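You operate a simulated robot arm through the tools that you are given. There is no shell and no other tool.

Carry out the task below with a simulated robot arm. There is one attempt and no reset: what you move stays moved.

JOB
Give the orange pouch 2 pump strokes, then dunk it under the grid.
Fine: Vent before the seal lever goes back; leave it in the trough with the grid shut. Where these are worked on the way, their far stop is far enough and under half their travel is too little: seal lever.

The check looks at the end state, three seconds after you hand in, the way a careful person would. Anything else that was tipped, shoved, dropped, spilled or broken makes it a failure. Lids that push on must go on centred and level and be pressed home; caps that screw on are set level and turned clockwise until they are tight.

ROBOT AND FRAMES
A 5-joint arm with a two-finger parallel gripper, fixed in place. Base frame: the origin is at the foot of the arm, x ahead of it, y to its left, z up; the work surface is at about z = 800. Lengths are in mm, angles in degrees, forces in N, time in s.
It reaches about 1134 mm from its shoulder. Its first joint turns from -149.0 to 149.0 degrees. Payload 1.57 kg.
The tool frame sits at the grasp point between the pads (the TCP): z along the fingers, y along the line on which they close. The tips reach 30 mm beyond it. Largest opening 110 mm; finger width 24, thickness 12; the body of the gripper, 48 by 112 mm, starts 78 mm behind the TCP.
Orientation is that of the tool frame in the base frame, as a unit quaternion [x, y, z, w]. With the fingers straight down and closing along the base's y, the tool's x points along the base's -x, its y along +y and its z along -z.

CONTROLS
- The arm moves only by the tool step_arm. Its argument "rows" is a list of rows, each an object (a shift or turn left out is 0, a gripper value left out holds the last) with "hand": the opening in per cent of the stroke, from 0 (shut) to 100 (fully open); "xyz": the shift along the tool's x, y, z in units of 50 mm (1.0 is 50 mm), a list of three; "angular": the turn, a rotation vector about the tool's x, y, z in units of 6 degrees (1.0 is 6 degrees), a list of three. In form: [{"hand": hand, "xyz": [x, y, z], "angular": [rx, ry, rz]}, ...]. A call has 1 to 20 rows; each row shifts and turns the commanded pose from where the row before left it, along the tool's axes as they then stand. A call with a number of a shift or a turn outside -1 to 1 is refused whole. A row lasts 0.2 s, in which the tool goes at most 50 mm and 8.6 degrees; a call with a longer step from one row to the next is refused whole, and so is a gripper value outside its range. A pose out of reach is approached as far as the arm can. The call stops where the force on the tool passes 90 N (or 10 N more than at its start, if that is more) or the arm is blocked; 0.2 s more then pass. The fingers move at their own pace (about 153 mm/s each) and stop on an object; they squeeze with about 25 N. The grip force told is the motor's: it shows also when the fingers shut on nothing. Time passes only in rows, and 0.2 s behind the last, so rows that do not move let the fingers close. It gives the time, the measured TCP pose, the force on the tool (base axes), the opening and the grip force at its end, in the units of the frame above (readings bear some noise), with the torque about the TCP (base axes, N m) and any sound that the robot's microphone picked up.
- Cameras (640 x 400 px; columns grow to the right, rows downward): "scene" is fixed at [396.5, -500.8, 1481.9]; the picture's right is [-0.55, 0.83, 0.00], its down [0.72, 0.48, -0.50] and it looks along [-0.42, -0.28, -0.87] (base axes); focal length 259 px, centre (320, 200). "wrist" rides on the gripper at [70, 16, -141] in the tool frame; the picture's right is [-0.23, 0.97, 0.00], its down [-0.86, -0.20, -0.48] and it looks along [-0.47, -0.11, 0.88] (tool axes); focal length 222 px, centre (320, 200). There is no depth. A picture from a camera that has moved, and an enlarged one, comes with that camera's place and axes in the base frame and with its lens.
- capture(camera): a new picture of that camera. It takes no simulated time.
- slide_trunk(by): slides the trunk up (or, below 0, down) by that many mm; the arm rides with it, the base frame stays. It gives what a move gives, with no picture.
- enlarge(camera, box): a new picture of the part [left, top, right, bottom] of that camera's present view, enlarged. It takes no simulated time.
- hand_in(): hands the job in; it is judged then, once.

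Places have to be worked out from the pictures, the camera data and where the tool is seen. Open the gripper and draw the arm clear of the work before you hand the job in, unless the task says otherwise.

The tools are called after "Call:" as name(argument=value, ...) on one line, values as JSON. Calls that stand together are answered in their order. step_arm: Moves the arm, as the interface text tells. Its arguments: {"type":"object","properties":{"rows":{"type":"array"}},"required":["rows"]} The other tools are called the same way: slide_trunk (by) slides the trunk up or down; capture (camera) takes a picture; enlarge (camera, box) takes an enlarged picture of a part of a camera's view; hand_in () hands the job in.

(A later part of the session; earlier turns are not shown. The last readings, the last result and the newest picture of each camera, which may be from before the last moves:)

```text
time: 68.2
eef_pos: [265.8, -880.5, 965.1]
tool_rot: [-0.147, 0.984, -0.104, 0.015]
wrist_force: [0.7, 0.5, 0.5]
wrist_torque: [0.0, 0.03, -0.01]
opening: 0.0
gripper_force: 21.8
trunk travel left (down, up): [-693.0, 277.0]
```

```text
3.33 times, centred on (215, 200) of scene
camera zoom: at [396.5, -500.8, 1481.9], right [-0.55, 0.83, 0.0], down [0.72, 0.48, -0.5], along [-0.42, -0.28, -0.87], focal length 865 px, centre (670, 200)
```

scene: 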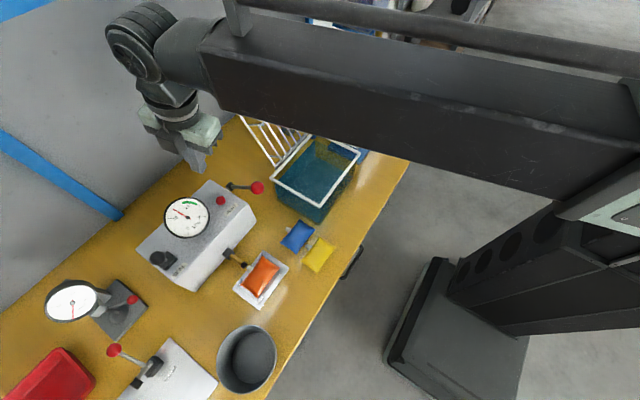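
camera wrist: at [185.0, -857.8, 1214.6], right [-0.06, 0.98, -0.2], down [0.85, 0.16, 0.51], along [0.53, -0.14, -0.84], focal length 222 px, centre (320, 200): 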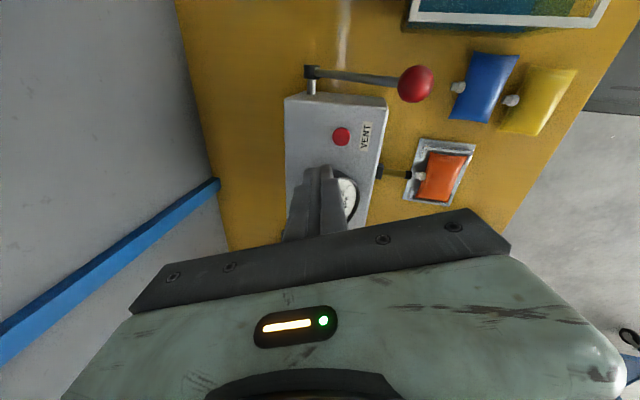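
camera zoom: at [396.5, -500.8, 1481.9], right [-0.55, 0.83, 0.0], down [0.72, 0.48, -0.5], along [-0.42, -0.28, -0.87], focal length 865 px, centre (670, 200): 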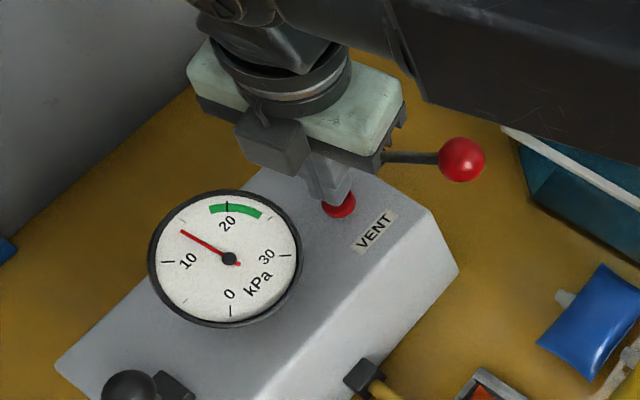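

The tip is right over the button. I press down in small steps, watching force and gauge.

Call:
slide_trunk(by=-16)

Call:
slide_trunk(by=-5)

Call:
enlarge(camera="scene", box=[150, 140, 280, 260])

```text
time: 68.8
eef_pos: [265.2, -880.2, 950.1]
tool_rot: [-0.146, 0.984, -0.103, 0.016]
wrist_force: [1.0, -2.4, 10.7]
wrist_torque: [-0.02, 0.0, -0.03]
opening: 0.1
gripper_force: 21.6
trunk travel left (down, up): [-677.0, 293.0]
heard: click
```

```text
time: 69.4
eef_pos: [265.0, -880.3, 946.1]
tool_rot: [-0.147, 0.983, -0.105, 0.016]
wrist_force: [1.5, -6.3, 29.3]
wrist_torque: [-0.18, -0.02, -0.02]
opening: 0.0
gripper_force: 21.3
trunk travel left (down, up): [-672.0, 298.0]
```

```text
3.33 times, centred on (215, 200) of scene
camera zoom: at [396.5, -500.8, 1481.9], right [-0.55, 0.83, 0.0], down [0.72, 0.48, -0.5], along [-0.42, -0.28, -0.87], focal length 865 px, centre (670, 200)
```

zoom: 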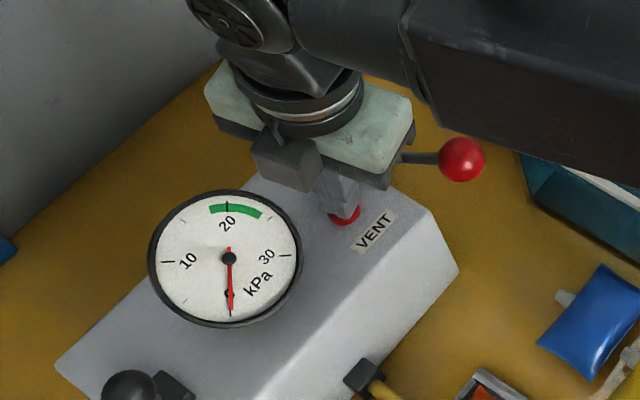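

A click was heard and the gauge dropped to 0: vented. I rise and move to the front side of the seal knob, tilted 20°, to push it back.

Call:
slide_trunk(by=134)

Call:
step_arm(rows=[{"angular": [-1, 0, 0]}, {"angular": [-1, 0, 0]}, {"xyz": [-0.8635, 0.1295, 0]}, {"xyz": [-0.8635, 0.1295, 0]}, {"xyz": [-0.8635, 0.1295, 0]}, {"xyz": [-0.8635, 0.1295, 0]}, {"angular": [0, 0, -0.91]}, {"angular": [0, 0, -0.91]}, {"angular": [1, 0, 0]}, {"angular": [1, 0, 0]}, {"angular": [1, 0, 0]}, {"angular": [0.333, 0, 0]}, {}])

Call:
capture(camera="wrist")

Call:
enlarge(camera="scene", box=[100, 140, 320, 300])

```text
time: 71.0
eef_pos: [265.7, -880.7, 1076.4]
tool_rot: [-0.146, 0.984, -0.104, 0.016]
wrist_force: [-0.3, 0.1, 0.2]
wrist_torque: [0.0, 0.01, 0.01]
opening: 0.0
gripper_force: 21.3
trunk travel left (down, up): [-806.0, 164.0]
```

```text
time: 73.8
eef_pos: [420.2, -795.8, 1086.9]
tool_rot: [-0.237, 0.956, -0.168, 0.042]
wrist_force: [0.6, 0.1, -0.9]
wrist_torque: [0.02, 0.02, -0.01]
opening: 0.0
gripper_force: 21.0
out of reach, approached as far as the arm can: row 1, 2, 10, 11
trunk travel left (down, up): [-806.0, 164.0]
```

```text
taken
camera wrist: at [328.8, -771.7, 1213.2], right [-0.23, 0.92, -0.33], down [0.77, 0.38, 0.52], along [0.6, -0.14, -0.79], focal length 222 px, centre (320, 200)
```

wrist: 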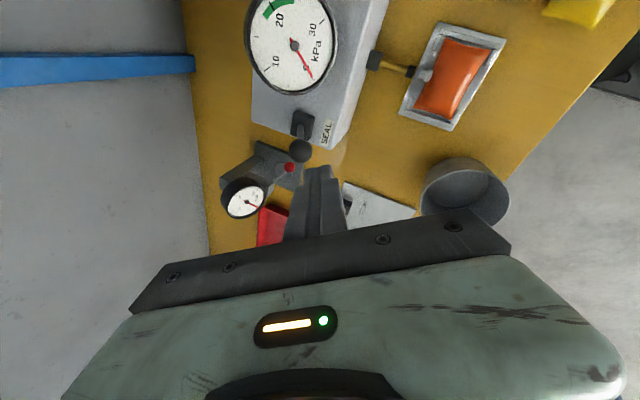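

```text
2.50 times, centred on (210, 220) of scene
camera zoom: at [396.5, -500.8, 1481.9], right [-0.55, 0.83, 0.0], down [0.72, 0.48, -0.5], along [-0.42, -0.28, -0.87], focal length 648 px, centre (595, 150)
```

zoom: 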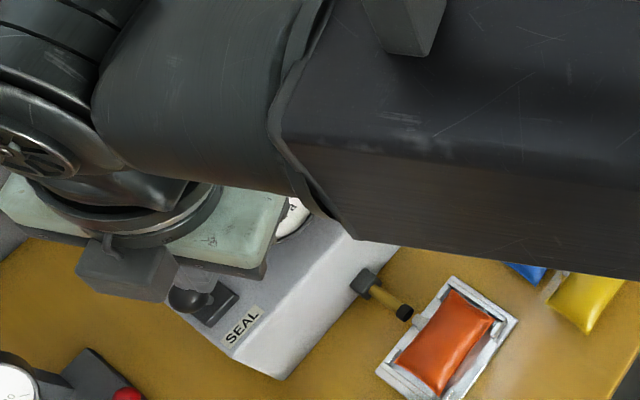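

The knob is at about (443.7,−848,990), just outboard of the fingers. I lower 92 mm in front of it.

Call:
slide_trunk(by=-92)

Call:
capture(camera="wrist")

```text
time: 75.0
eef_pos: [421.9, -795.2, 994.0]
tool_rot: [-0.237, 0.956, -0.168, 0.041]
wrist_force: [0.5, -0.3, -0.6]
wrist_torque: [0.03, 0.02, 0.02]
opening: 0.0
gripper_force: 21.0
trunk travel left (down, up): [-714.0, 256.0]
```

```text
taken
camera wrist: at [328.7, -771.5, 1121.3], right [-0.23, 0.92, -0.33], down [0.77, 0.38, 0.52], along [0.6, -0.14, -0.79], focal length 222 px, centre (320, 200)
```

wrist: 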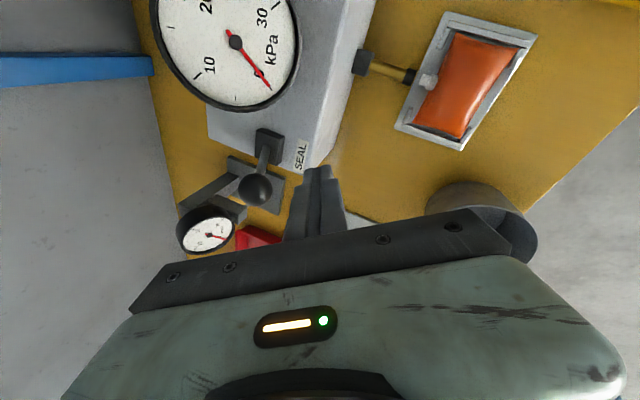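

I advance 20 mm radially, then push the knob back (−y) 45 mm as a first stage.

Call:
step_arm(rows=[{"xyz": [0, -0.376, 0.137]}, {"xyz": [0.1395, -0.2496, 0.0908], "angular": [0, 0.019, 0.053]}, {"xyz": [0.1395, -0.2496, 0.0908], "angular": [0, 0.019, 0.053]}, {"xyz": [0.1395, -0.2496, 0.0908], "angular": [0, 0.019, 0.053]}])

Call:
capture(camera="wrist")

```text
time: 76.0
eef_pos: [431.0, -858.3, 994.5]
tool_rot: [-0.228, 0.958, -0.169, 0.04]
wrist_force: [0.2, 1.0, 0.1]
wrist_torque: [0.02, 0.04, 0.01]
opening: 0.0
gripper_force: 21.1
trunk travel left (down, up): [-714.0, 256.0]
```

```text
taken
camera wrist: at [338.8, -833.4, 1121.1], right [-0.21, 0.92, -0.33], down [0.77, 0.36, 0.52], along [0.6, -0.15, -0.79], focal length 222 px, centre (320, 200)
```

wrist: 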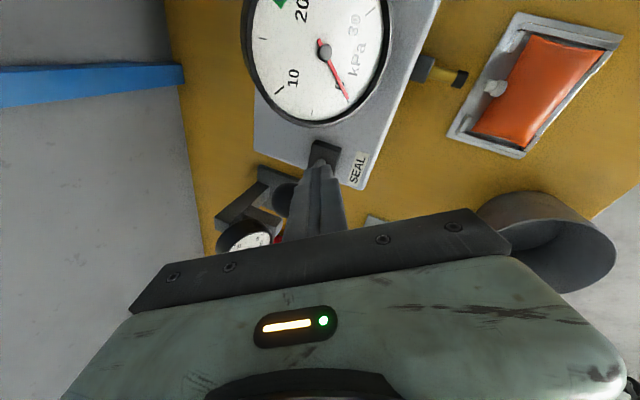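

The nozzle is retracting as the lever goes back, and forces are tiny. I continue to the rear stop.

Call:
step_arm(rows=[{"xyz": [0.1395, -0.2496, 0.0908], "angular": [0, 0.019, 0.053]}, {"xyz": [0.093, -0.1664, 0.0605], "angular": [0, 0.015, 0.04]}, {"xyz": [0.07, -0.125, 0.0454]}, {"xyz": [0.07, -0.125, 0.0454]}])

Call:
capture(camera="wrist")

Call:
enlarge(camera="scene", box=[100, 180, 320, 320])

```text
time: 77.0
eef_pos: [430.9, -885.4, 996.6]
tool_rot: [-0.226, 0.961, -0.157, 0.04]
wrist_force: [-10.7, 85.9, -23.0]
wrist_torque: [2.45, 0.54, 1.04]
opening: 0.0
gripper_force: 21.2
trunk travel left (down, up): [-714.0, 256.0]
```

```text
taken
camera wrist: at [339.5, -862.0, 1124.2], right [-0.21, 0.93, -0.31], down [0.78, 0.35, 0.52], along [0.59, -0.13, -0.8], focal length 222 px, centre (320, 200)
```

wrist: 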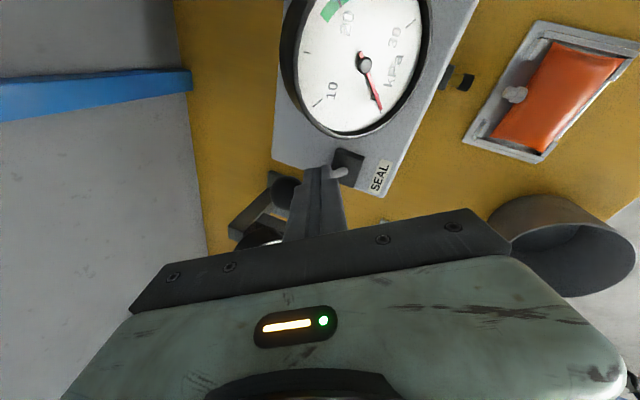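

```text
2.86 times, centred on (210, 250) of scene
camera zoom: at [396.5, -500.8, 1481.9], right [-0.55, 0.83, 0.0], down [0.72, 0.48, -0.5], along [-0.42, -0.28, -0.87], focal length 741 px, centre (634, 57)
```

zoom: 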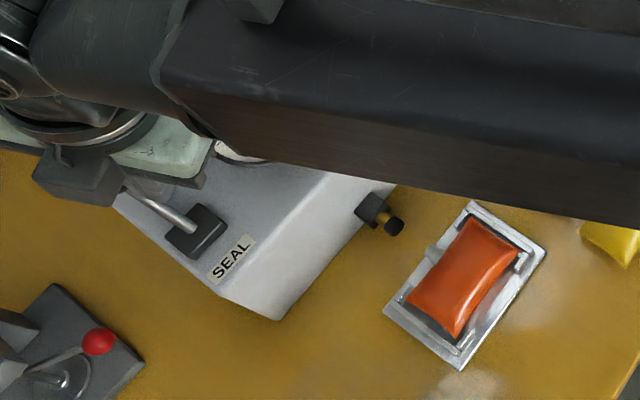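

The force rose to 86 N: the lever is at its rear stop, and the nozzle is retracted. I back off, rise, straighten and move toward the cradle.

Call:
step_arm(rows=[{"xyz": [0, 0.564, -0.205]}, {}])

Call:
slide_trunk(by=80)

Call:
step_arm(rows=[{"xyz": [0, 0.752, -0.2736]}, {"xyz": [0, 0.752, -0.2736]}, {"angular": [-1, 0, 0]}, {"angular": [-1, 0, 0]}, {"angular": [-1, 0, 0]}, {"angular": [-0.333, 0, 0]}, {}])

```text
time: 77.7
eef_pos: [415.5, -873.2, 995.3]
tool_rot: [-0.222, 0.959, -0.169, 0.039]
wrist_force: [-0.2, -0.1, -0.4]
wrist_torque: [0.01, -0.02, 0.02]
opening: 0.2
gripper_force: 21.1
trunk travel left (down, up): [-714.0, 256.0]
```

```text
time: 78.8
eef_pos: [417.7, -871.8, 1073.8]
tool_rot: [-0.223, 0.96, -0.168, 0.039]
wrist_force: [0.0, -0.3, -0.2]
wrist_torque: [-0.01, 0.02, 0.01]
opening: 0.0
gripper_force: 21.1
trunk travel left (down, up): [-794.0, 176.0]
```

```text
time: 80.4
eef_pos: [381.4, -799.1, 1060.3]
tool_rot: [-0.227, 0.974, 0.001, -0.001]
wrist_force: [-0.9, 0.3, 0.1]
wrist_torque: [-0.01, -0.03, 0.03]
opening: 0.0
gripper_force: 21.2
out of reach, approached as far as the arm can: row 3, 4
trunk travel left (down, up): [-794.0, 176.0]
```

I spin to the earlier grasp orientation (fingers closing along x), opening the hand, then move over the pouch.

Call:
step_arm(rows=[{"hand": 100, "angular": [0, 0, 0.9683]}, {"angular": [0, 0, 0.9683]}, {"angular": [0, 0, 0.9683]}, {"angular": [0, 0, 0.9683]}, {"angular": [0, 0, 0.9683]}, {"angular": [0, 0, 0.9683]}, {"angular": [0, 0, 0.9683]}, {"angular": [0, 0, 0.9683]}, {"angular": [0, 0, 0.9683]}, {"angular": [0, 0, 0.9683]}, {"angular": [0, 0, 0.9683]}, {"angular": [0, 0, 0.9683]}, {"angular": [0, 0, 0.9683]}, {"angular": [0, 0, 0.9683]}, {"angular": [0, 0, 0.9683]}, {"angular": [0, 0, 0.9683]}, {"angular": [0, 0, 0.9683]}, {"angular": [0, 0, 0.9683]}, {"angular": [0, 0, 0.9683]}, {"angular": [0, 0, 0.9683]}])

Call:
step_arm(rows=[{"xyz": [0.577, -0.22, 0]}, {"xyz": [0.577, -0.22, 0]}, {"xyz": [0.577, -0.22, 0]}, {}])

Call:
slide_trunk(by=-135)

Call:
enlarge(camera="wrist", box=[220, 80, 420, 230])

Call:
capture(camera="scene")

```text
time: 84.6
eef_pos: [381.6, -800.7, 1060.7]
tool_rot: [0.708, 0.707, 0.001, -0.001]
wrist_force: [-0.2, 0.3, 0.3]
wrist_torque: [0.03, 0.01, 0.04]
opening: 109.9
gripper_force: 0.0
trunk travel left (down, up): [-794.0, 176.0]
```

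```text
time: 85.6
eef_pos: [347.0, -712.9, 1061.4]
tool_rot: [0.707, 0.707, 0.001, 0.0]
wrist_force: [0.6, 0.1, 0.1]
wrist_torque: [-0.01, 0.03, 0.0]
opening: 110.0
gripper_force: 0.1
trunk travel left (down, up): [-794.0, 176.0]
```

```text
time: 87.2
eef_pos: [348.5, -712.8, 925.1]
tool_rot: [0.707, 0.707, 0.0, 0.0]
wrist_force: [-0.4, 0.7, -0.3]
wrist_torque: [0.0, -0.02, 0.01]
opening: 110.0
gripper_force: 0.1
trunk travel left (down, up): [-659.0, 311.0]
```

```text
2.67 times, centred on (320, 155) of wrist
camera zoom: at [363.1, -643.4, 1066.2], right [0.97, -0.23, 0.0], down [-0.2, -0.86, 0.48], along [-0.11, -0.46, -0.88], focal length 592 px, centre (320, 320)
```

zoom: 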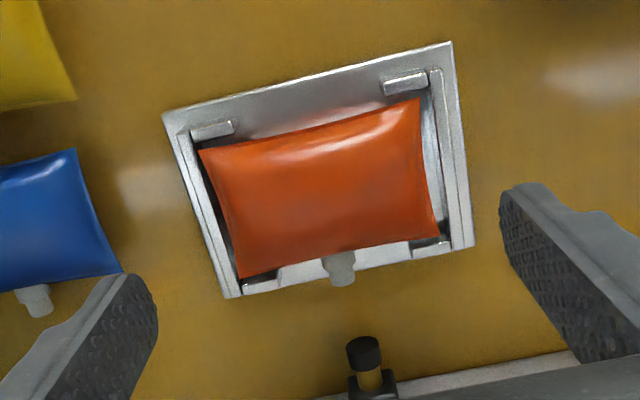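

```text
taken
```

scene: 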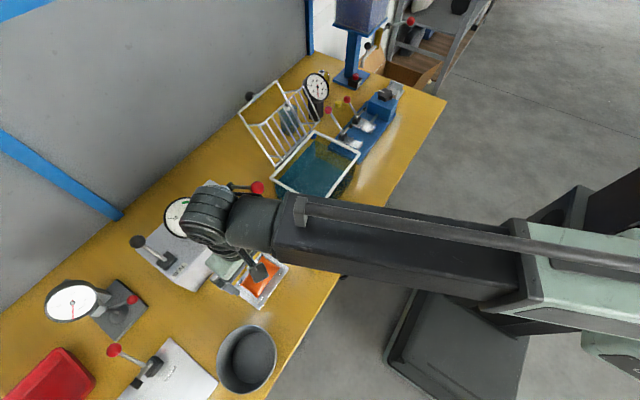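

The pouch is unchanged, the seal lever is back and the nozzle is retracted. I lower to the same grip height as before (864.8) and close.

Call:
slide_trunk(by=-60.5)

Call:
step_arm(rows=[{"hand": 0}, {"hand": 0}, {"hand": 0}])

Call:
slide_trunk(by=50)

Call:
enlarge(camera="wrist", box=[220, 80, 420, 230])

```text
time: 88.2
eef_pos: [347.8, -714.5, 865.4]
tool_rot: [0.707, 0.707, 0.0, -0.001]
wrist_force: [0.9, -0.7, -0.5]
wrist_torque: [0.0, 0.0, -0.01]
opening: 109.9
gripper_force: 0.1
trunk travel left (down, up): [-598.0, 372.0]
```

```text
time: 89.0
eef_pos: [347.4, -713.6, 865.5]
tool_rot: [0.707, 0.707, 0.0, -0.001]
wrist_force: [-0.1, -0.2, 0.2]
wrist_torque: [0.0, -0.04, 0.0]
opening: 88.8
gripper_force: 24.8
trunk travel left (down, up): [-598.0, 372.0]
```

```text
time: 90.0
eef_pos: [348.5, -712.8, 914.4]
tool_rot: [0.707, 0.707, 0.002, -0.001]
wrist_force: [-0.7, -0.2, -0.2]
wrist_torque: [-0.02, -0.05, -0.01]
opening: 88.7
gripper_force: 25.4
trunk travel left (down, up): [-648.0, 322.0]
```

```text
2.67 times, centred on (320, 155) of wrist
camera zoom: at [363.1, -643.5, 1055.6], right [0.97, -0.23, 0.0], down [-0.2, -0.86, 0.48], along [-0.11, -0.46, -0.88], focal length 592 px, centre (320, 320)
```

zoom: 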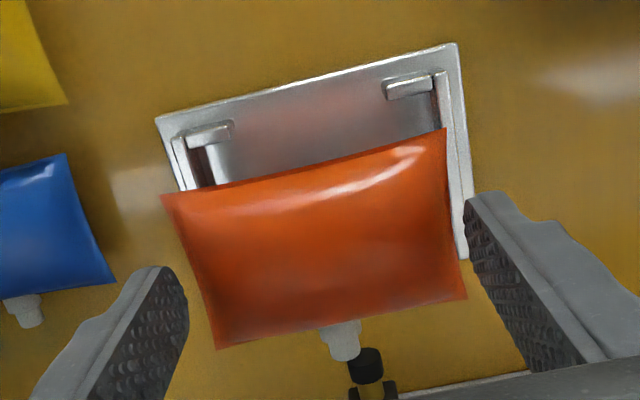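

The pouch is held. I raise it well above the trough rim and take a detailed scene view of the trough and grid.

Call:
slide_trunk(by=130)

Call:
enlarge(camera="scene", box=[230, 70, 370, 190])

Call:
enlarge(camera="scene", box=[260, 120, 370, 220])

```text
time: 91.5
eef_pos: [347.8, -713.1, 1044.4]
tool_rot: [0.707, 0.707, 0.001, -0.001]
wrist_force: [0.5, 0.2, -0.8]
wrist_torque: [0.0, 0.0, 0.03]
opening: 89.0
gripper_force: 24.9
trunk travel left (down, up): [-778.0, 192.0]
```

```text
3.33 times, centred on (300, 130) of scene
camera zoom: at [396.5, -500.8, 1481.9], right [-0.55, 0.83, 0.0], down [0.72, 0.48, -0.5], along [-0.42, -0.28, -0.87], focal length 865 px, centre (387, 433)
```

zoom: 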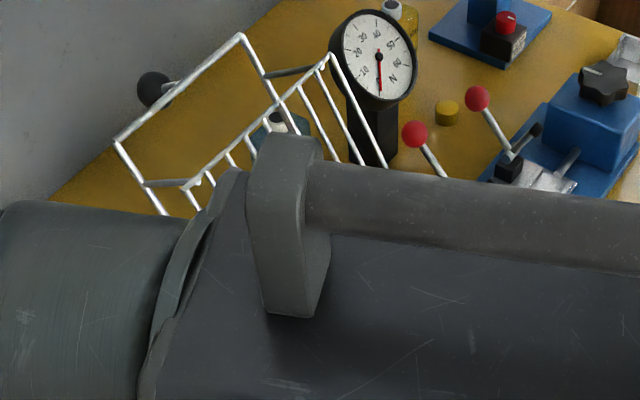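

```text
4.00 times, centred on (315, 170) of scene
camera zoom: at [396.5, -500.8, 1481.9], right [-0.55, 0.83, 0.0], down [0.72, 0.48, -0.5], along [-0.42, -0.28, -0.87], focal length 1038 px, centre (340, 320)
```

zoom: 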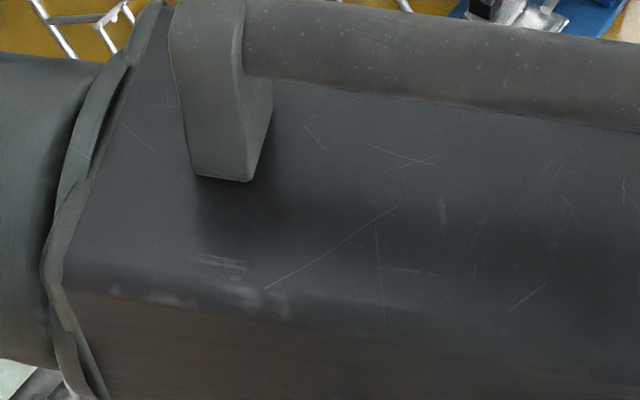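

The grid has a black handle knob behind its top bar. I carry the pouch to just in front of the trough, at height, for a wrist view of trough and grid.

Call:
step_arm(rows=[{"xyz": [0.25, -0.8, 0]}, {"xyz": [0.25, -0.8, 0]}, {"xyz": [0.25, -0.8, 0]}, {"xyz": [0.25, -0.8, 0]}, {"xyz": [0.25, -0.8, 0]}, {}])

Call:
capture(camera="wrist")

Call:
enlarge(camera="scene", box=[230, 70, 370, 190])

```text
time: 93.0
eef_pos: [147.2, -649.9, 1045.6]
tool_rot: [0.707, 0.707, 0.0, -0.001]
wrist_force: [0.2, -0.8, 0.7]
wrist_torque: [-0.01, -0.04, -0.02]
opening: 89.0
gripper_force: 25.4
trunk travel left (down, up): [-778.0, 192.0]
```

```text
taken
camera wrist: at [162.4, -580.3, 1185.6], right [0.97, -0.23, 0.0], down [-0.2, -0.86, 0.48], along [-0.11, -0.46, -0.88], focal length 222 px, centre (320, 200)
```

wrist: 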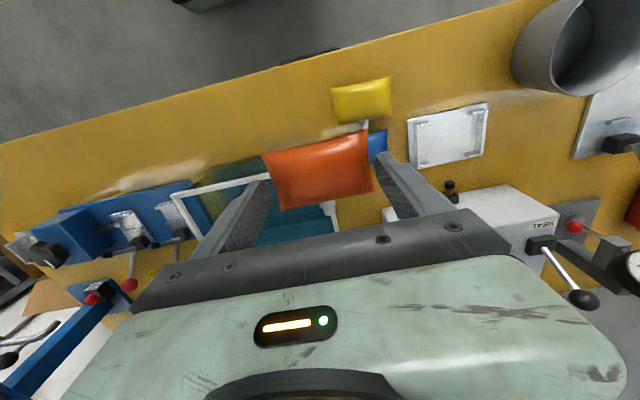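

```text
3.33 times, centred on (300, 130) of scene
camera zoom: at [396.5, -500.8, 1481.9], right [-0.55, 0.83, 0.0], down [0.72, 0.48, -0.5], along [-0.42, -0.28, -0.87], focal length 865 px, centre (387, 433)
```

zoom: 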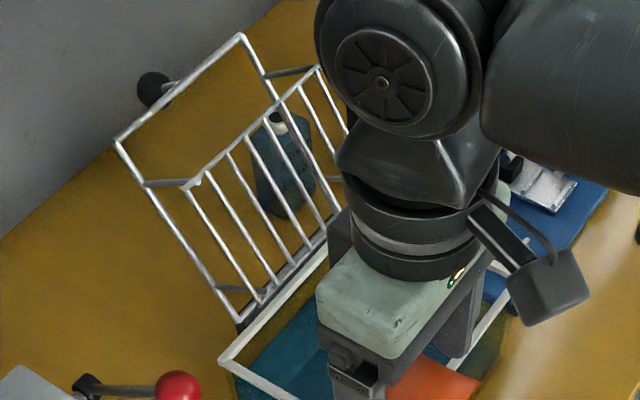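

Grid geometry: hinge near (y −843, z 910), leaning back about 32°; frame about 168 long at x −44…97; inner panel offset 55 mm toward the trough; handle knob behind the top bar. I bring the pouch above the front half of the trough at (29,−735), clear of the raised panel.

Call:
step_arm(rows=[{"xyz": [-0.425, -0.59, 0]}, {"xyz": [-0.425, -0.59, 0]}, {"xyz": [-0.425, -0.59, 0]}, {"xyz": [-0.425, -0.59, 0]}, {}])

Call:
capture(camera="wrist")

Call:
enlarge(camera="scene", box=[230, 70, 370, 220])

```text
time: 94.2
eef_pos: [30.4, -733.4, 1044.2]
tool_rot: [0.707, 0.708, 0.0, -0.001]
wrist_force: [-0.3, 0.0, 0.0]
wrist_torque: [0.02, -0.02, -0.02]
opening: 88.8
gripper_force: 25.0
trunk travel left (down, up): [-778.0, 192.0]
```

```text
taken
camera wrist: at [44.9, -664.5, 1185.5], right [0.97, -0.23, 0.0], down [-0.2, -0.86, 0.48], along [-0.11, -0.46, -0.88], focal length 222 px, centre (320, 200)
```

wrist: 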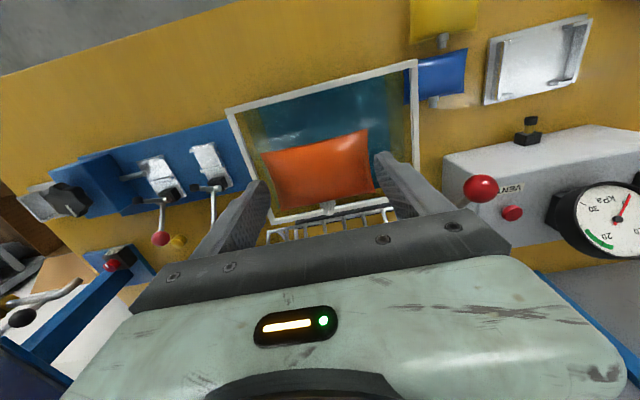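

```text
2.67 times, centred on (300, 145) of scene
camera zoom: at [396.5, -500.8, 1481.9], right [-0.55, 0.83, 0.0], down [0.72, 0.48, -0.5], along [-0.42, -0.28, -0.87], focal length 692 px, centre (373, 347)
```

zoom: 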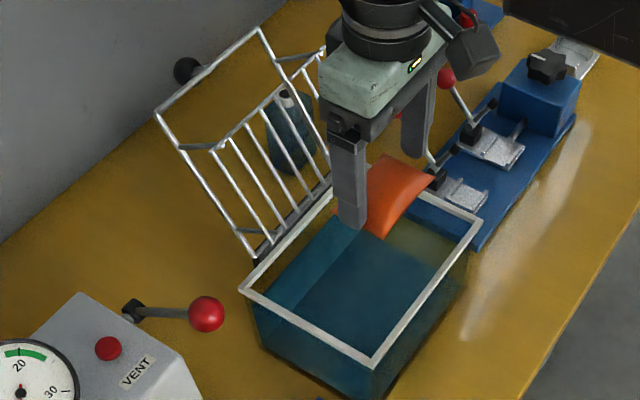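

The pouch is centred in x over the trough. I lower in stages with checks.

Call:
slide_trunk(by=-94)

Call:
capture(camera="wrist")

Call:
enlarge(camera="scene", box=[230, 70, 370, 220])

```text
time: 95.4
eef_pos: [29.6, -734.2, 950.4]
tool_rot: [0.707, 0.707, 0.001, -0.001]
wrist_force: [0.2, -1.0, -0.8]
wrist_torque: [-0.03, -0.02, 0.02]
opening: 88.5
gripper_force: 25.7
trunk travel left (down, up): [-684.0, 286.0]
```

```text
taken
camera wrist: at [45.3, -664.3, 1091.6], right [0.97, -0.23, 0.0], down [-0.2, -0.86, 0.48], along [-0.11, -0.46, -0.88], focal length 222 px, centre (320, 200)
```

wrist: 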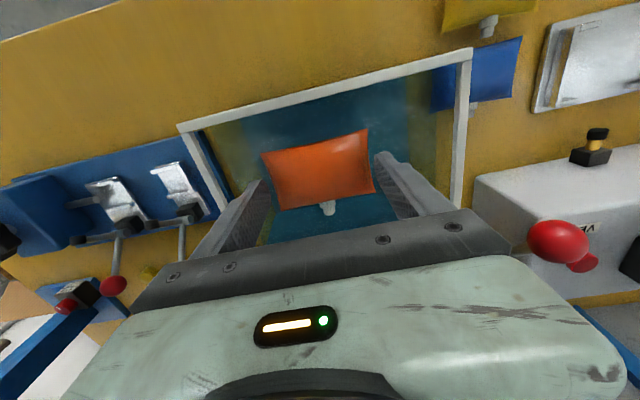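

```text
2.67 times, centred on (300, 145) of scene
camera zoom: at [396.5, -500.8, 1481.9], right [-0.55, 0.83, 0.0], down [0.72, 0.48, -0.5], along [-0.42, -0.28, -0.87], focal length 692 px, centre (373, 347)
```

zoom: 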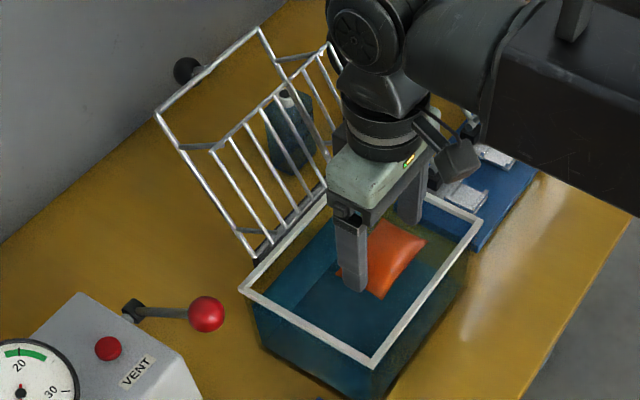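

Clear on all sides. I lower 40 mm more, then shift 22 mm back toward the centre under the panel line.

Call:
slide_trunk(by=-40)

Call:
step_arm(rows=[{"xyz": [-0.22, 0, 0]}, {"xyz": [-0.22, 0, 0]}, {}])

Call:
slide_trunk(by=-20)

Call:
enlarge(camera="wrist", box=[180, 60, 460, 240])

Call:
enlarge(camera="scene", box=[230, 70, 370, 220])

```text
time: 96.3
eef_pos: [30.9, -733.1, 910.6]
tool_rot: [0.708, 0.707, 0.001, -0.001]
wrist_force: [0.6, 0.6, 2.0]
wrist_torque: [-0.01, 0.0, -0.01]
opening: 88.8
gripper_force: 25.6
trunk travel left (down, up): [-644.0, 326.0]
```

```text
time: 97.1
eef_pos: [30.4, -749.7, 915.2]
tool_rot: [0.707, 0.707, 0.002, -0.002]
wrist_force: [-1.7, 63.0, 0.1]
wrist_torque: [-5.12, -0.09, 0.04]
opening: 88.9
gripper_force: 25.1
trunk travel left (down, up): [-644.0, 326.0]
```

```text
time: 97.5
eef_pos: [29.6, -747.8, 913.0]
tool_rot: [0.707, 0.707, -0.001, 0.001]
wrist_force: [-1.3, 42.9, 70.8]
wrist_torque: [-6.57, -0.04, 0.0]
opening: 89.1
gripper_force: 24.4
trunk travel left (down, up): [-638.0, 332.0]
stopped: the force on the tool passed its limit at 104 N (the readings are from after the stop); the commanded pose is now the measured one
```

```text
2.22 times, centred on (320, 150) of wrist
camera zoom: at [45.2, -676.7, 1052.9], right [0.97, -0.23, 0.0], down [-0.2, -0.85, 0.48], along [-0.11, -0.47, -0.88], focal length 494 px, centre (320, 311)
```

zoom: 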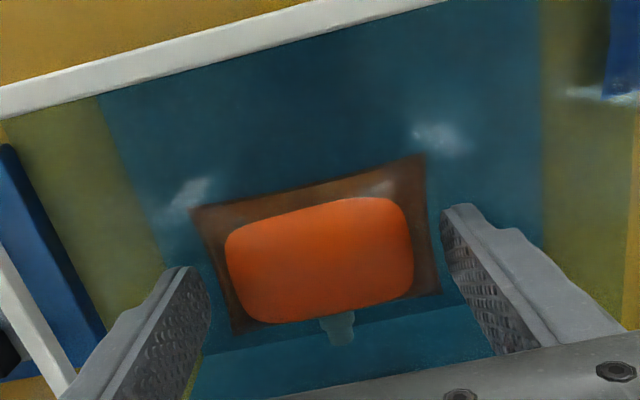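

```text
2.67 times, centred on (300, 145) of scene
camera zoom: at [396.5, -500.8, 1481.9], right [-0.55, 0.83, 0.0], down [0.72, 0.48, -0.5], along [-0.42, -0.28, -0.87], focal length 692 px, centre (373, 347)
```

zoom: 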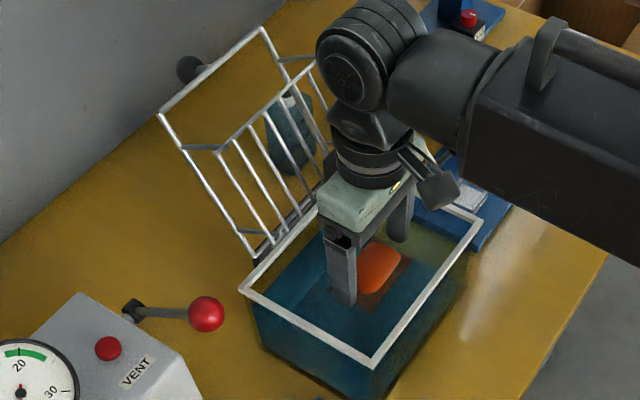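

The gripper body met something at about z 995 (63 N in +y): the raised grid is closer than I judged. I back off in +y right away to relieve it.

Call:
step_arm(rows=[{"xyz": [0.2, 0, 0]}, {"xyz": [0.1, 0, 0]}])

Call:
capture(camera="scene")

Call:
enlarge(camera="scene", box=[250, 70, 350, 160])

```text
time: 98.1
eef_pos: [29.1, -741.0, 905.0]
tool_rot: [0.707, 0.707, 0.0, 0.001]
wrist_force: [-0.1, 0.8, 0.8]
wrist_torque: [-0.04, 0.01, 0.04]
opening: 89.0
gripper_force: 24.4
trunk travel left (down, up): [-638.0, 332.0]
```

```text
taken
```

scene: 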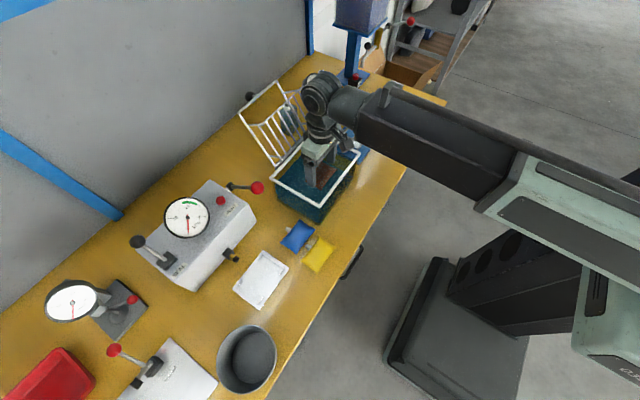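

```text
4.44 times, centred on (300, 115) of scene
camera zoom: at [396.5, -500.8, 1481.9], right [-0.55, 0.83, 0.0], down [0.72, 0.48, -0.5], along [-0.42, -0.28, -0.87], focal length 1153 px, centre (409, 578)
```

zoom: 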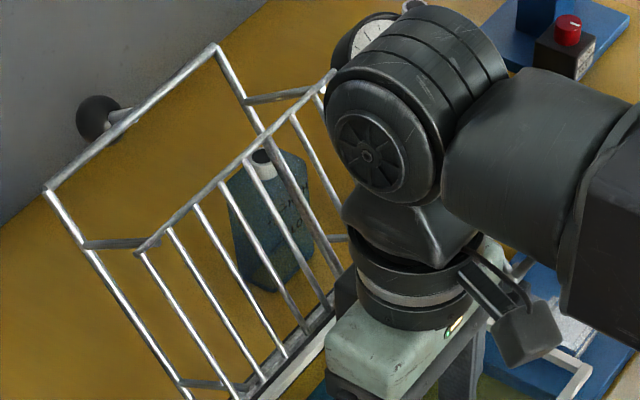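

The contact is relieved and the grid is back in place. The water line is around z≈884, so the pouch is mostly submerged here. At y≈−741 it lies under where the panel will close (y −810…−711), so I release it here and rise straight up.

Call:
step_arm(rows=[{"hand": 100}, {"hand": 100}, {"hand": 100}])

Call:
enlarge(camera="wrist", box=[180, 60, 460, 240])

```text
time: 98.9
eef_pos: [30.7, -741.6, 904.6]
tool_rot: [0.707, 0.708, 0.001, 0.0]
wrist_force: [-0.3, -0.5, -0.1]
wrist_torque: [0.01, -0.02, 0.01]
opening: 109.9
gripper_force: 0.1
trunk travel left (down, up): [-638.0, 332.0]
```

```text
2.22 times, centred on (320, 150) of wrist
camera zoom: at [45.3, -671.4, 1045.4], right [0.97, -0.23, 0.0], down [-0.2, -0.86, 0.48], along [-0.11, -0.46, -0.88], focal length 494 px, centre (320, 311)
```

zoom: 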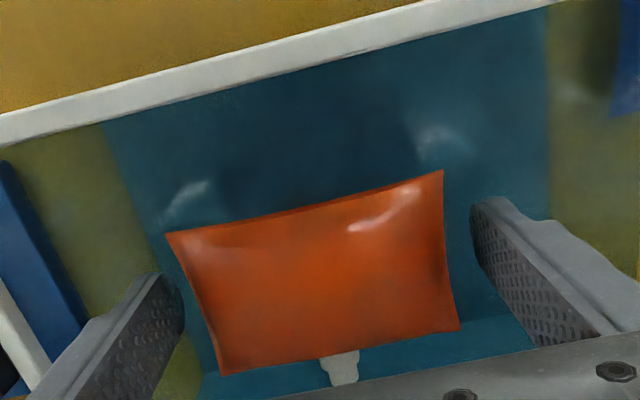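

The pouch floats at the surface. I nudge the hand forward away from the grid, then rise clear.

Call:
step_arm(rows=[{"xyz": [0.16, 0, 0]}])

Call:
slide_trunk(by=200)

Call:
step_arm(rows=[{"xyz": [0.8, 0, 0]}, {"xyz": [0.8, 0, 0]}, {}])

Call:
capture(camera="wrist")

Call:
enlarge(camera="scene", box=[230, 70, 370, 220])

```text
time: 99.3
eef_pos: [29.9, -732.6, 905.4]
tool_rot: [0.707, 0.707, 0.001, 0.0]
wrist_force: [-0.7, -0.5, 0.3]
wrist_torque: [0.05, -0.01, 0.0]
opening: 110.2
gripper_force: 0.0
trunk travel left (down, up): [-638.0, 332.0]
```

```text
time: 101.4
eef_pos: [29.2, -734.3, 1105.5]
tool_rot: [0.707, 0.707, 0.001, 0.0]
wrist_force: [0.1, 0.1, 0.2]
wrist_torque: [-0.06, 0.0, -0.03]
opening: 110.0
gripper_force: 0.0
trunk travel left (down, up): [-838.0, 132.0]
```

```text
time: 102.2
eef_pos: [30.4, -653.9, 1104.7]
tool_rot: [0.707, 0.707, 0.001, 0.0]
wrist_force: [0.3, 0.2, -0.8]
wrist_torque: [0.01, 0.0, -0.01]
opening: 109.9
gripper_force: 0.1
trunk travel left (down, up): [-838.0, 132.0]
```

```text
taken
camera wrist: at [45.5, -583.6, 1245.4], right [0.97, -0.23, 0.0], down [-0.2, -0.86, 0.48], along [-0.11, -0.46, -0.88], focal length 222 px, centre (320, 200)
```

wrist: 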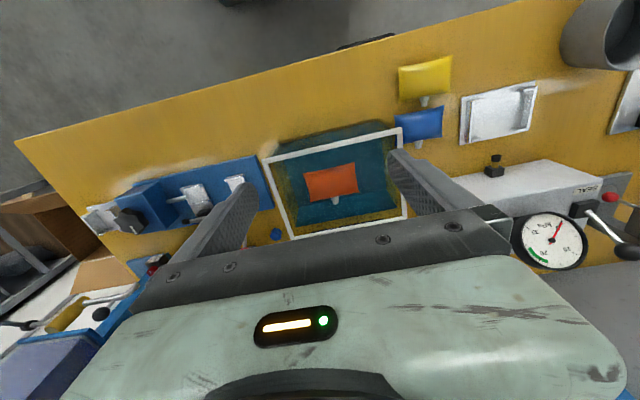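

```text
2.67 times, centred on (300, 145) of scene
camera zoom: at [396.5, -500.8, 1481.9], right [-0.55, 0.83, 0.0], down [0.72, 0.48, -0.5], along [-0.42, -0.28, -0.87], focal length 692 px, centre (373, 347)
```

zoom: 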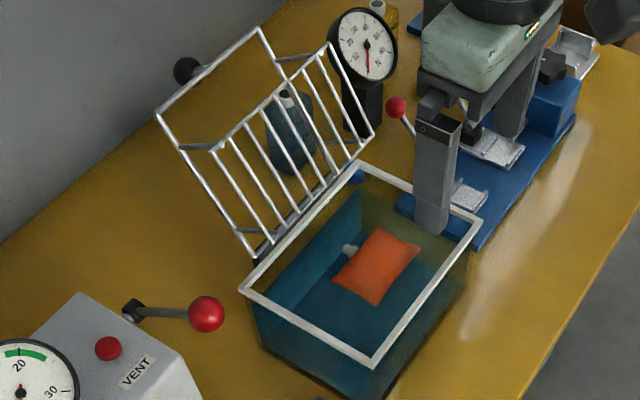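

The pouch floats in the trough. To close the grid reliably I need its exact shape, so I tilt the tool 30° from here to look at it frontally with the wrist camera.

Call:
step_arm(rows=[{"hand": 0, "angular": [0, 0, -0.43]}, {"angular": [0, -1, 0]}, {"angular": [0, -1, 0]}, {"angular": [0, -1, 0]}, {"angular": [0, -1, 0]}, {"angular": [0, -1, 0]}, {}])

Call:
capture(camera="wrist")

Call:
enlarge(camera="wrist", box=[200, 60, 440, 220])

```text
time: 103.8
eef_pos: [30.3, -654.3, 1136.8]
tool_rot: [0.667, 0.699, -0.178, 0.186]
wrist_force: [0.2, -0.5, -0.1]
wrist_torque: [0.0, 0.03, 0.02]
opening: 0.0
gripper_force: 20.8
out of reach, approached as far as the arm can: row 3, 4, 5, 6
trunk travel left (down, up): [-838.0, 132.0]
```

```text
taken
camera wrist: at [39.8, -521.7, 1223.4], right [0.98, -0.15, 0.11], down [-0.18, -0.51, 0.84], along [-0.07, -0.85, -0.53], focal length 222 px, centre (320, 200)
```

wrist: 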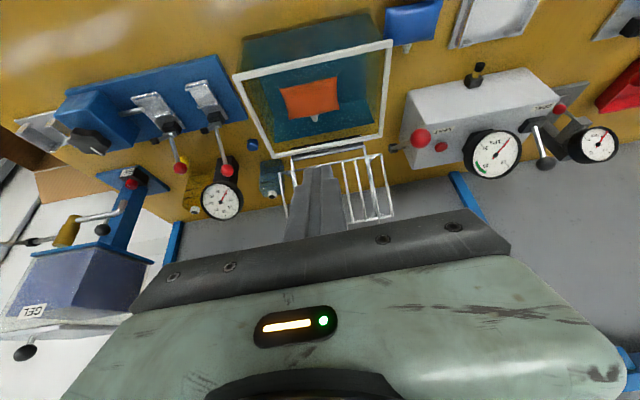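

```text
2.50 times, centred on (320, 140) of wrist
camera zoom: at [39.8, -521.7, 1223.4], right [0.98, -0.15, 0.11], down [-0.18, -0.51, 0.84], along [-0.07, -0.85, -0.53], focal length 555 px, centre (320, 350)
```

zoom: 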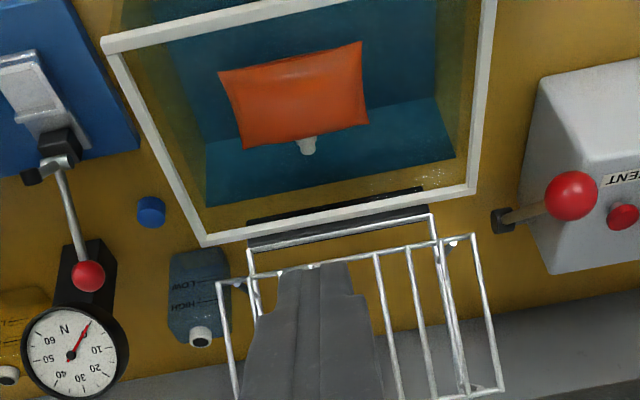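

The pouch floats at about (28,−744). The grid handle knob triangulates to about (30,−963,1040) and the hinge to y −838, z 907, so the frame must swing roughly 120°. I go to the knob from above at 15° tilt, hand open, staying above the grid.

Call:
slide_trunk(by=45)

Call:
step_arm(rows=[{"hand": 60, "angular": [0, 1, 0]}, {"angular": [0, 1, 0]}, {"angular": [0, 0.5, 0]}, {"xyz": [-0.7, -0.0358, 0.1876], "angular": [0.005, 0, 0.0175]}, {"xyz": [-0.7, -0.0358, 0.1876], "angular": [0.005, 0, 0.0175]}, {"xyz": [-0.7, -0.0358, 0.1876], "angular": [0.005, 0, 0.0175]}, {"xyz": [-0.7, -0.0358, 0.1876], "angular": [0.005, 0, 0.0175]}, {"xyz": [-0.7, -0.0358, 0.1876], "angular": [0.005, 0, 0.0175]}, {"xyz": [-0.7, -0.0358, 0.1876], "angular": [0.005, 0, 0.0175]}, {"xyz": [-0.7, -0.0358, 0.1876], "angular": [0.005, 0, 0.0175]}, {"xyz": [-0.7, -0.0358, 0.1876], "angular": [0.005, 0, 0.0175]}, {}])

Call:
capture(camera="wrist")

Call:
capture(camera="scene")

```text
time: 104.7
eef_pos: [30.1, -653.8, 1181.0]
tool_rot: [0.667, 0.699, -0.178, 0.186]
wrist_force: [0.2, 0.7, 0.5]
wrist_torque: [0.02, 0.0, 0.03]
opening: 0.0
gripper_force: 21.2
trunk travel left (down, up): [-883.0, 87.0]
```

```text
time: 107.3
eef_pos: [26.9, -943.6, 1157.2]
tool_rot: [0.691, 0.711, -0.09, 0.092]
wrist_force: [0.1, -0.6, 0.2]
wrist_torque: [-0.01, 0.02, 0.01]
opening: 66.1
gripper_force: 0.1
out of reach, approached as far as the arm can: row 1, 2, 3
trunk travel left (down, up): [-883.0, 87.0]
```

```text
taken
camera wrist: at [39.6, -840.3, 1275.7], right [0.98, -0.19, 0.06], down [-0.18, -0.71, 0.68], along [-0.09, -0.68, -0.73], focal length 222 px, centre (320, 200)
```

wrist: 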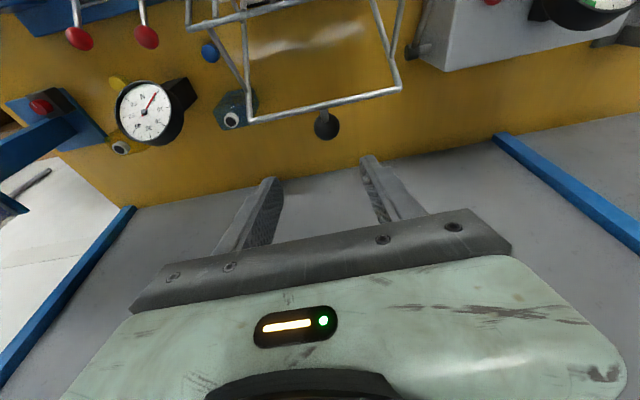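

```text
taken
```

scene: 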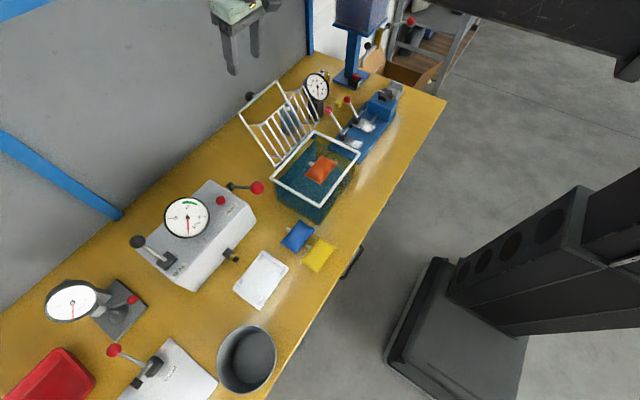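

From here the knob refines to (39,−943,1057) and the top bar to y −918, z 1066, x −32…108. I shift 12 mm in x, lower partway and check.

Call:
step_arm(rows=[{"xyz": [-0.046, 0.24, 0.012]}, {}])

Call:
slide_trunk(by=-55)

Call:
capture(camera="wrist")

Call:
enlarge(camera="scene", box=[210, 30, 350, 180])

```text
time: 107.9
eef_pos: [40.3, -946.5, 1158.2]
tool_rot: [0.691, 0.712, -0.09, 0.092]
wrist_force: [0.0, 0.4, -0.6]
wrist_torque: [0.02, 0.04, 0.0]
opening: 66.0
gripper_force: 0.0
trunk travel left (down, up): [-883.0, 87.0]
```

```text
time: 108.9
eef_pos: [39.4, -945.8, 1102.0]
tool_rot: [0.691, 0.711, -0.09, 0.093]
wrist_force: [-0.3, -0.1, 0.6]
wrist_torque: [0.02, 0.01, 0.01]
opening: 66.1
gripper_force: 0.1
trunk travel left (down, up): [-828.0, 142.0]
```

```text
taken
camera wrist: at [51.8, -841.6, 1220.7], right [0.98, -0.19, 0.06], down [-0.18, -0.71, 0.68], along [-0.09, -0.68, -0.73], focal length 222 px, centre (320, 200)
```

wrist: 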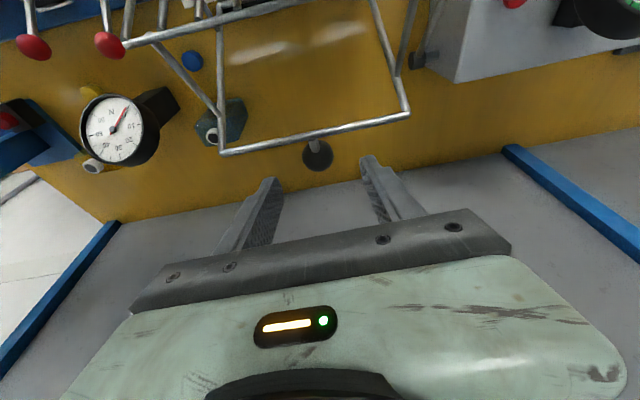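

```text
2.67 times, centred on (280, 105) of scene
camera zoom: at [396.5, -500.8, 1481.9], right [-0.55, 0.83, 0.0], down [0.72, 0.48, -0.5], along [-0.42, -0.28, -0.87], focal length 692 px, centre (427, 453)
```

zoom: 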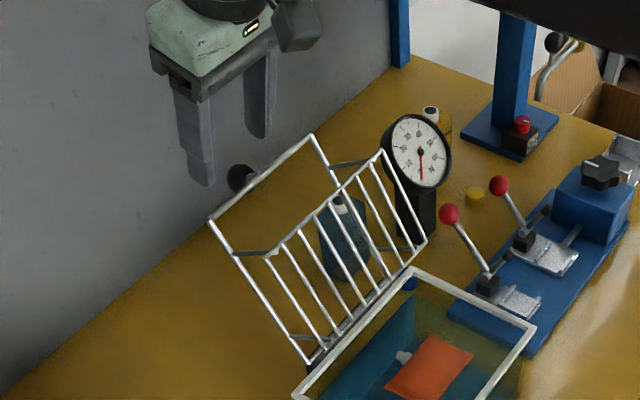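

The knob is confirmed at (39,−943,1057), centred between the fingers. I lower the last 37 mm.

Call:
slide_trunk(by=-37)

Call:
capture(camera="wrist")

Call:
enlarge(camera="scene", box=[210, 30, 350, 180])

```text
time: 109.7
eef_pos: [39.6, -946.5, 1064.4]
tool_rot: [0.691, 0.711, -0.09, 0.092]
wrist_force: [-0.3, -0.2, -1.0]
wrist_torque: [-0.01, 0.0, 0.01]
opening: 66.0
gripper_force: 0.1
trunk travel left (down, up): [-791.0, 179.0]
```

```text
taken
camera wrist: at [51.8, -841.6, 1183.7], right [0.98, -0.19, 0.06], down [-0.18, -0.71, 0.68], along [-0.09, -0.68, -0.73], focal length 222 px, centre (320, 200)
```

wrist: 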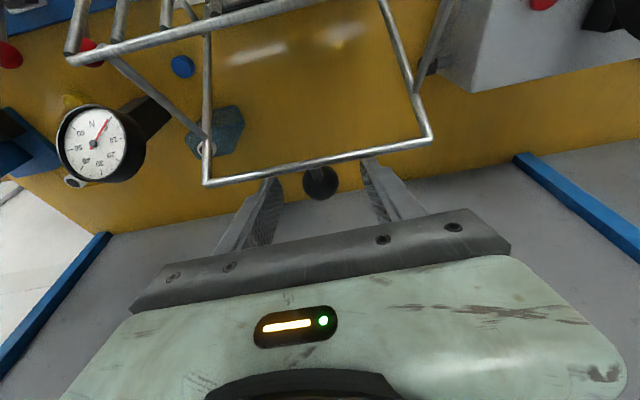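

```text
2.67 times, centred on (280, 105) of scene
camera zoom: at [396.5, -500.8, 1481.9], right [-0.55, 0.83, 0.0], down [0.72, 0.48, -0.5], along [-0.42, -0.28, -0.87], focal length 692 px, centre (427, 453)
```

zoom: 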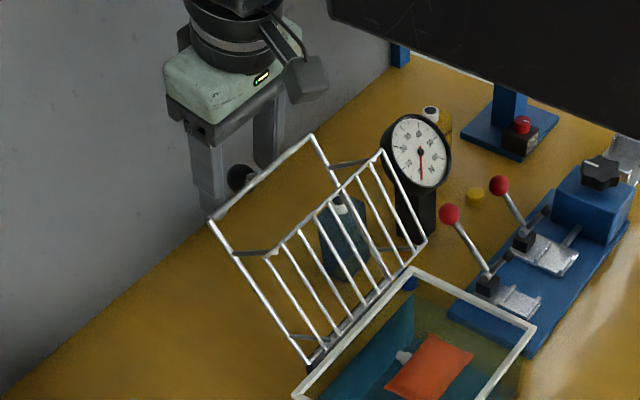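

The knob is between the fingers and the bar is clear. I close on the knob.

Call:
step_arm(rows=[{"hand": 0}, {"hand": 0}, {"hand": 0}])

```text
time: 110.5
eef_pos: [41.4, -944.8, 1065.8]
tool_rot: [0.691, 0.711, -0.09, 0.093]
wrist_force: [4.7, 1.3, -0.7]
wrist_torque: [0.06, -0.13, -0.01]
opening: 27.3
gripper_force: 37.4
trunk travel left (down, up): [-791.0, 179.0]
```

The grip holds (27 mm). I swing the grid up and forward along its arc, using tilt to follow the height: first to near upright.

Call:
step_arm(rows=[{"xyz": [0.291, 0.014, -0.235], "angular": [0, -1, 0]}, {"xyz": [0.269, 0.014, -0.298], "angular": [0, -0.917, 0]}, {"xyz": [0.272, 0.014, -0.279], "angular": [0, -0.55, 0]}, {"xyz": [0.283, 0.014, -0.264], "angular": [0, -0.35, 0]}, {"xyz": [0.296, 0.014, -0.245], "angular": [0, -0.2, 0]}])

Call:
capture(camera="wrist")

Call:
enlarge(camera="scene", box=[210, 30, 370, 200])

```text
time: 111.7
eef_pos: [39.9, -853.8, 1095.5]
tool_rot: [0.669, 0.687, -0.198, 0.202]
wrist_force: [-0.1, -2.6, 4.9]
wrist_torque: [-0.64, 0.01, -0.06]
opening: 27.5
gripper_force: 38.2
trunk travel left (down, up): [-791.0, 179.0]
```

```text
taken
camera wrist: at [51.5, -717.7, 1176.0], right [0.98, -0.16, 0.12], down [-0.19, -0.46, 0.87], along [-0.08, -0.87, -0.48], focal length 222 px, centre (320, 200)
```

wrist: 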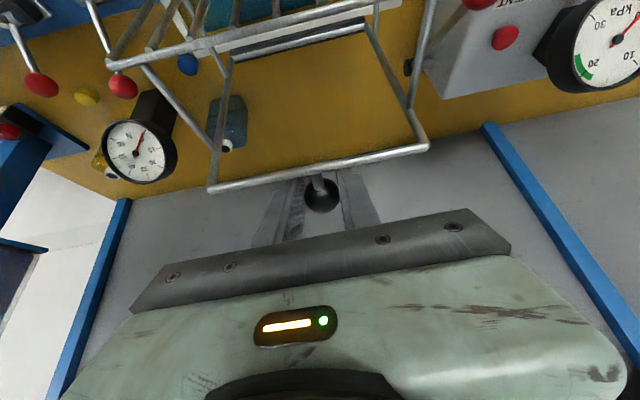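

```text
2.35 times, centred on (290, 115) of scene
camera zoom: at [396.5, -500.8, 1481.9], right [-0.55, 0.83, 0.0], down [0.72, 0.48, -0.5], along [-0.42, -0.28, -0.87], focal length 610 px, centre (391, 400)
```

zoom: 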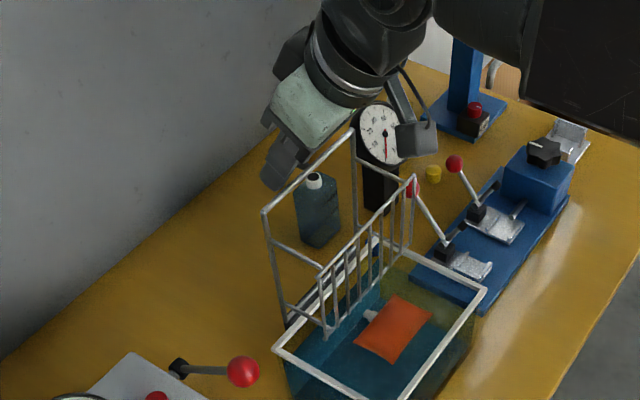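

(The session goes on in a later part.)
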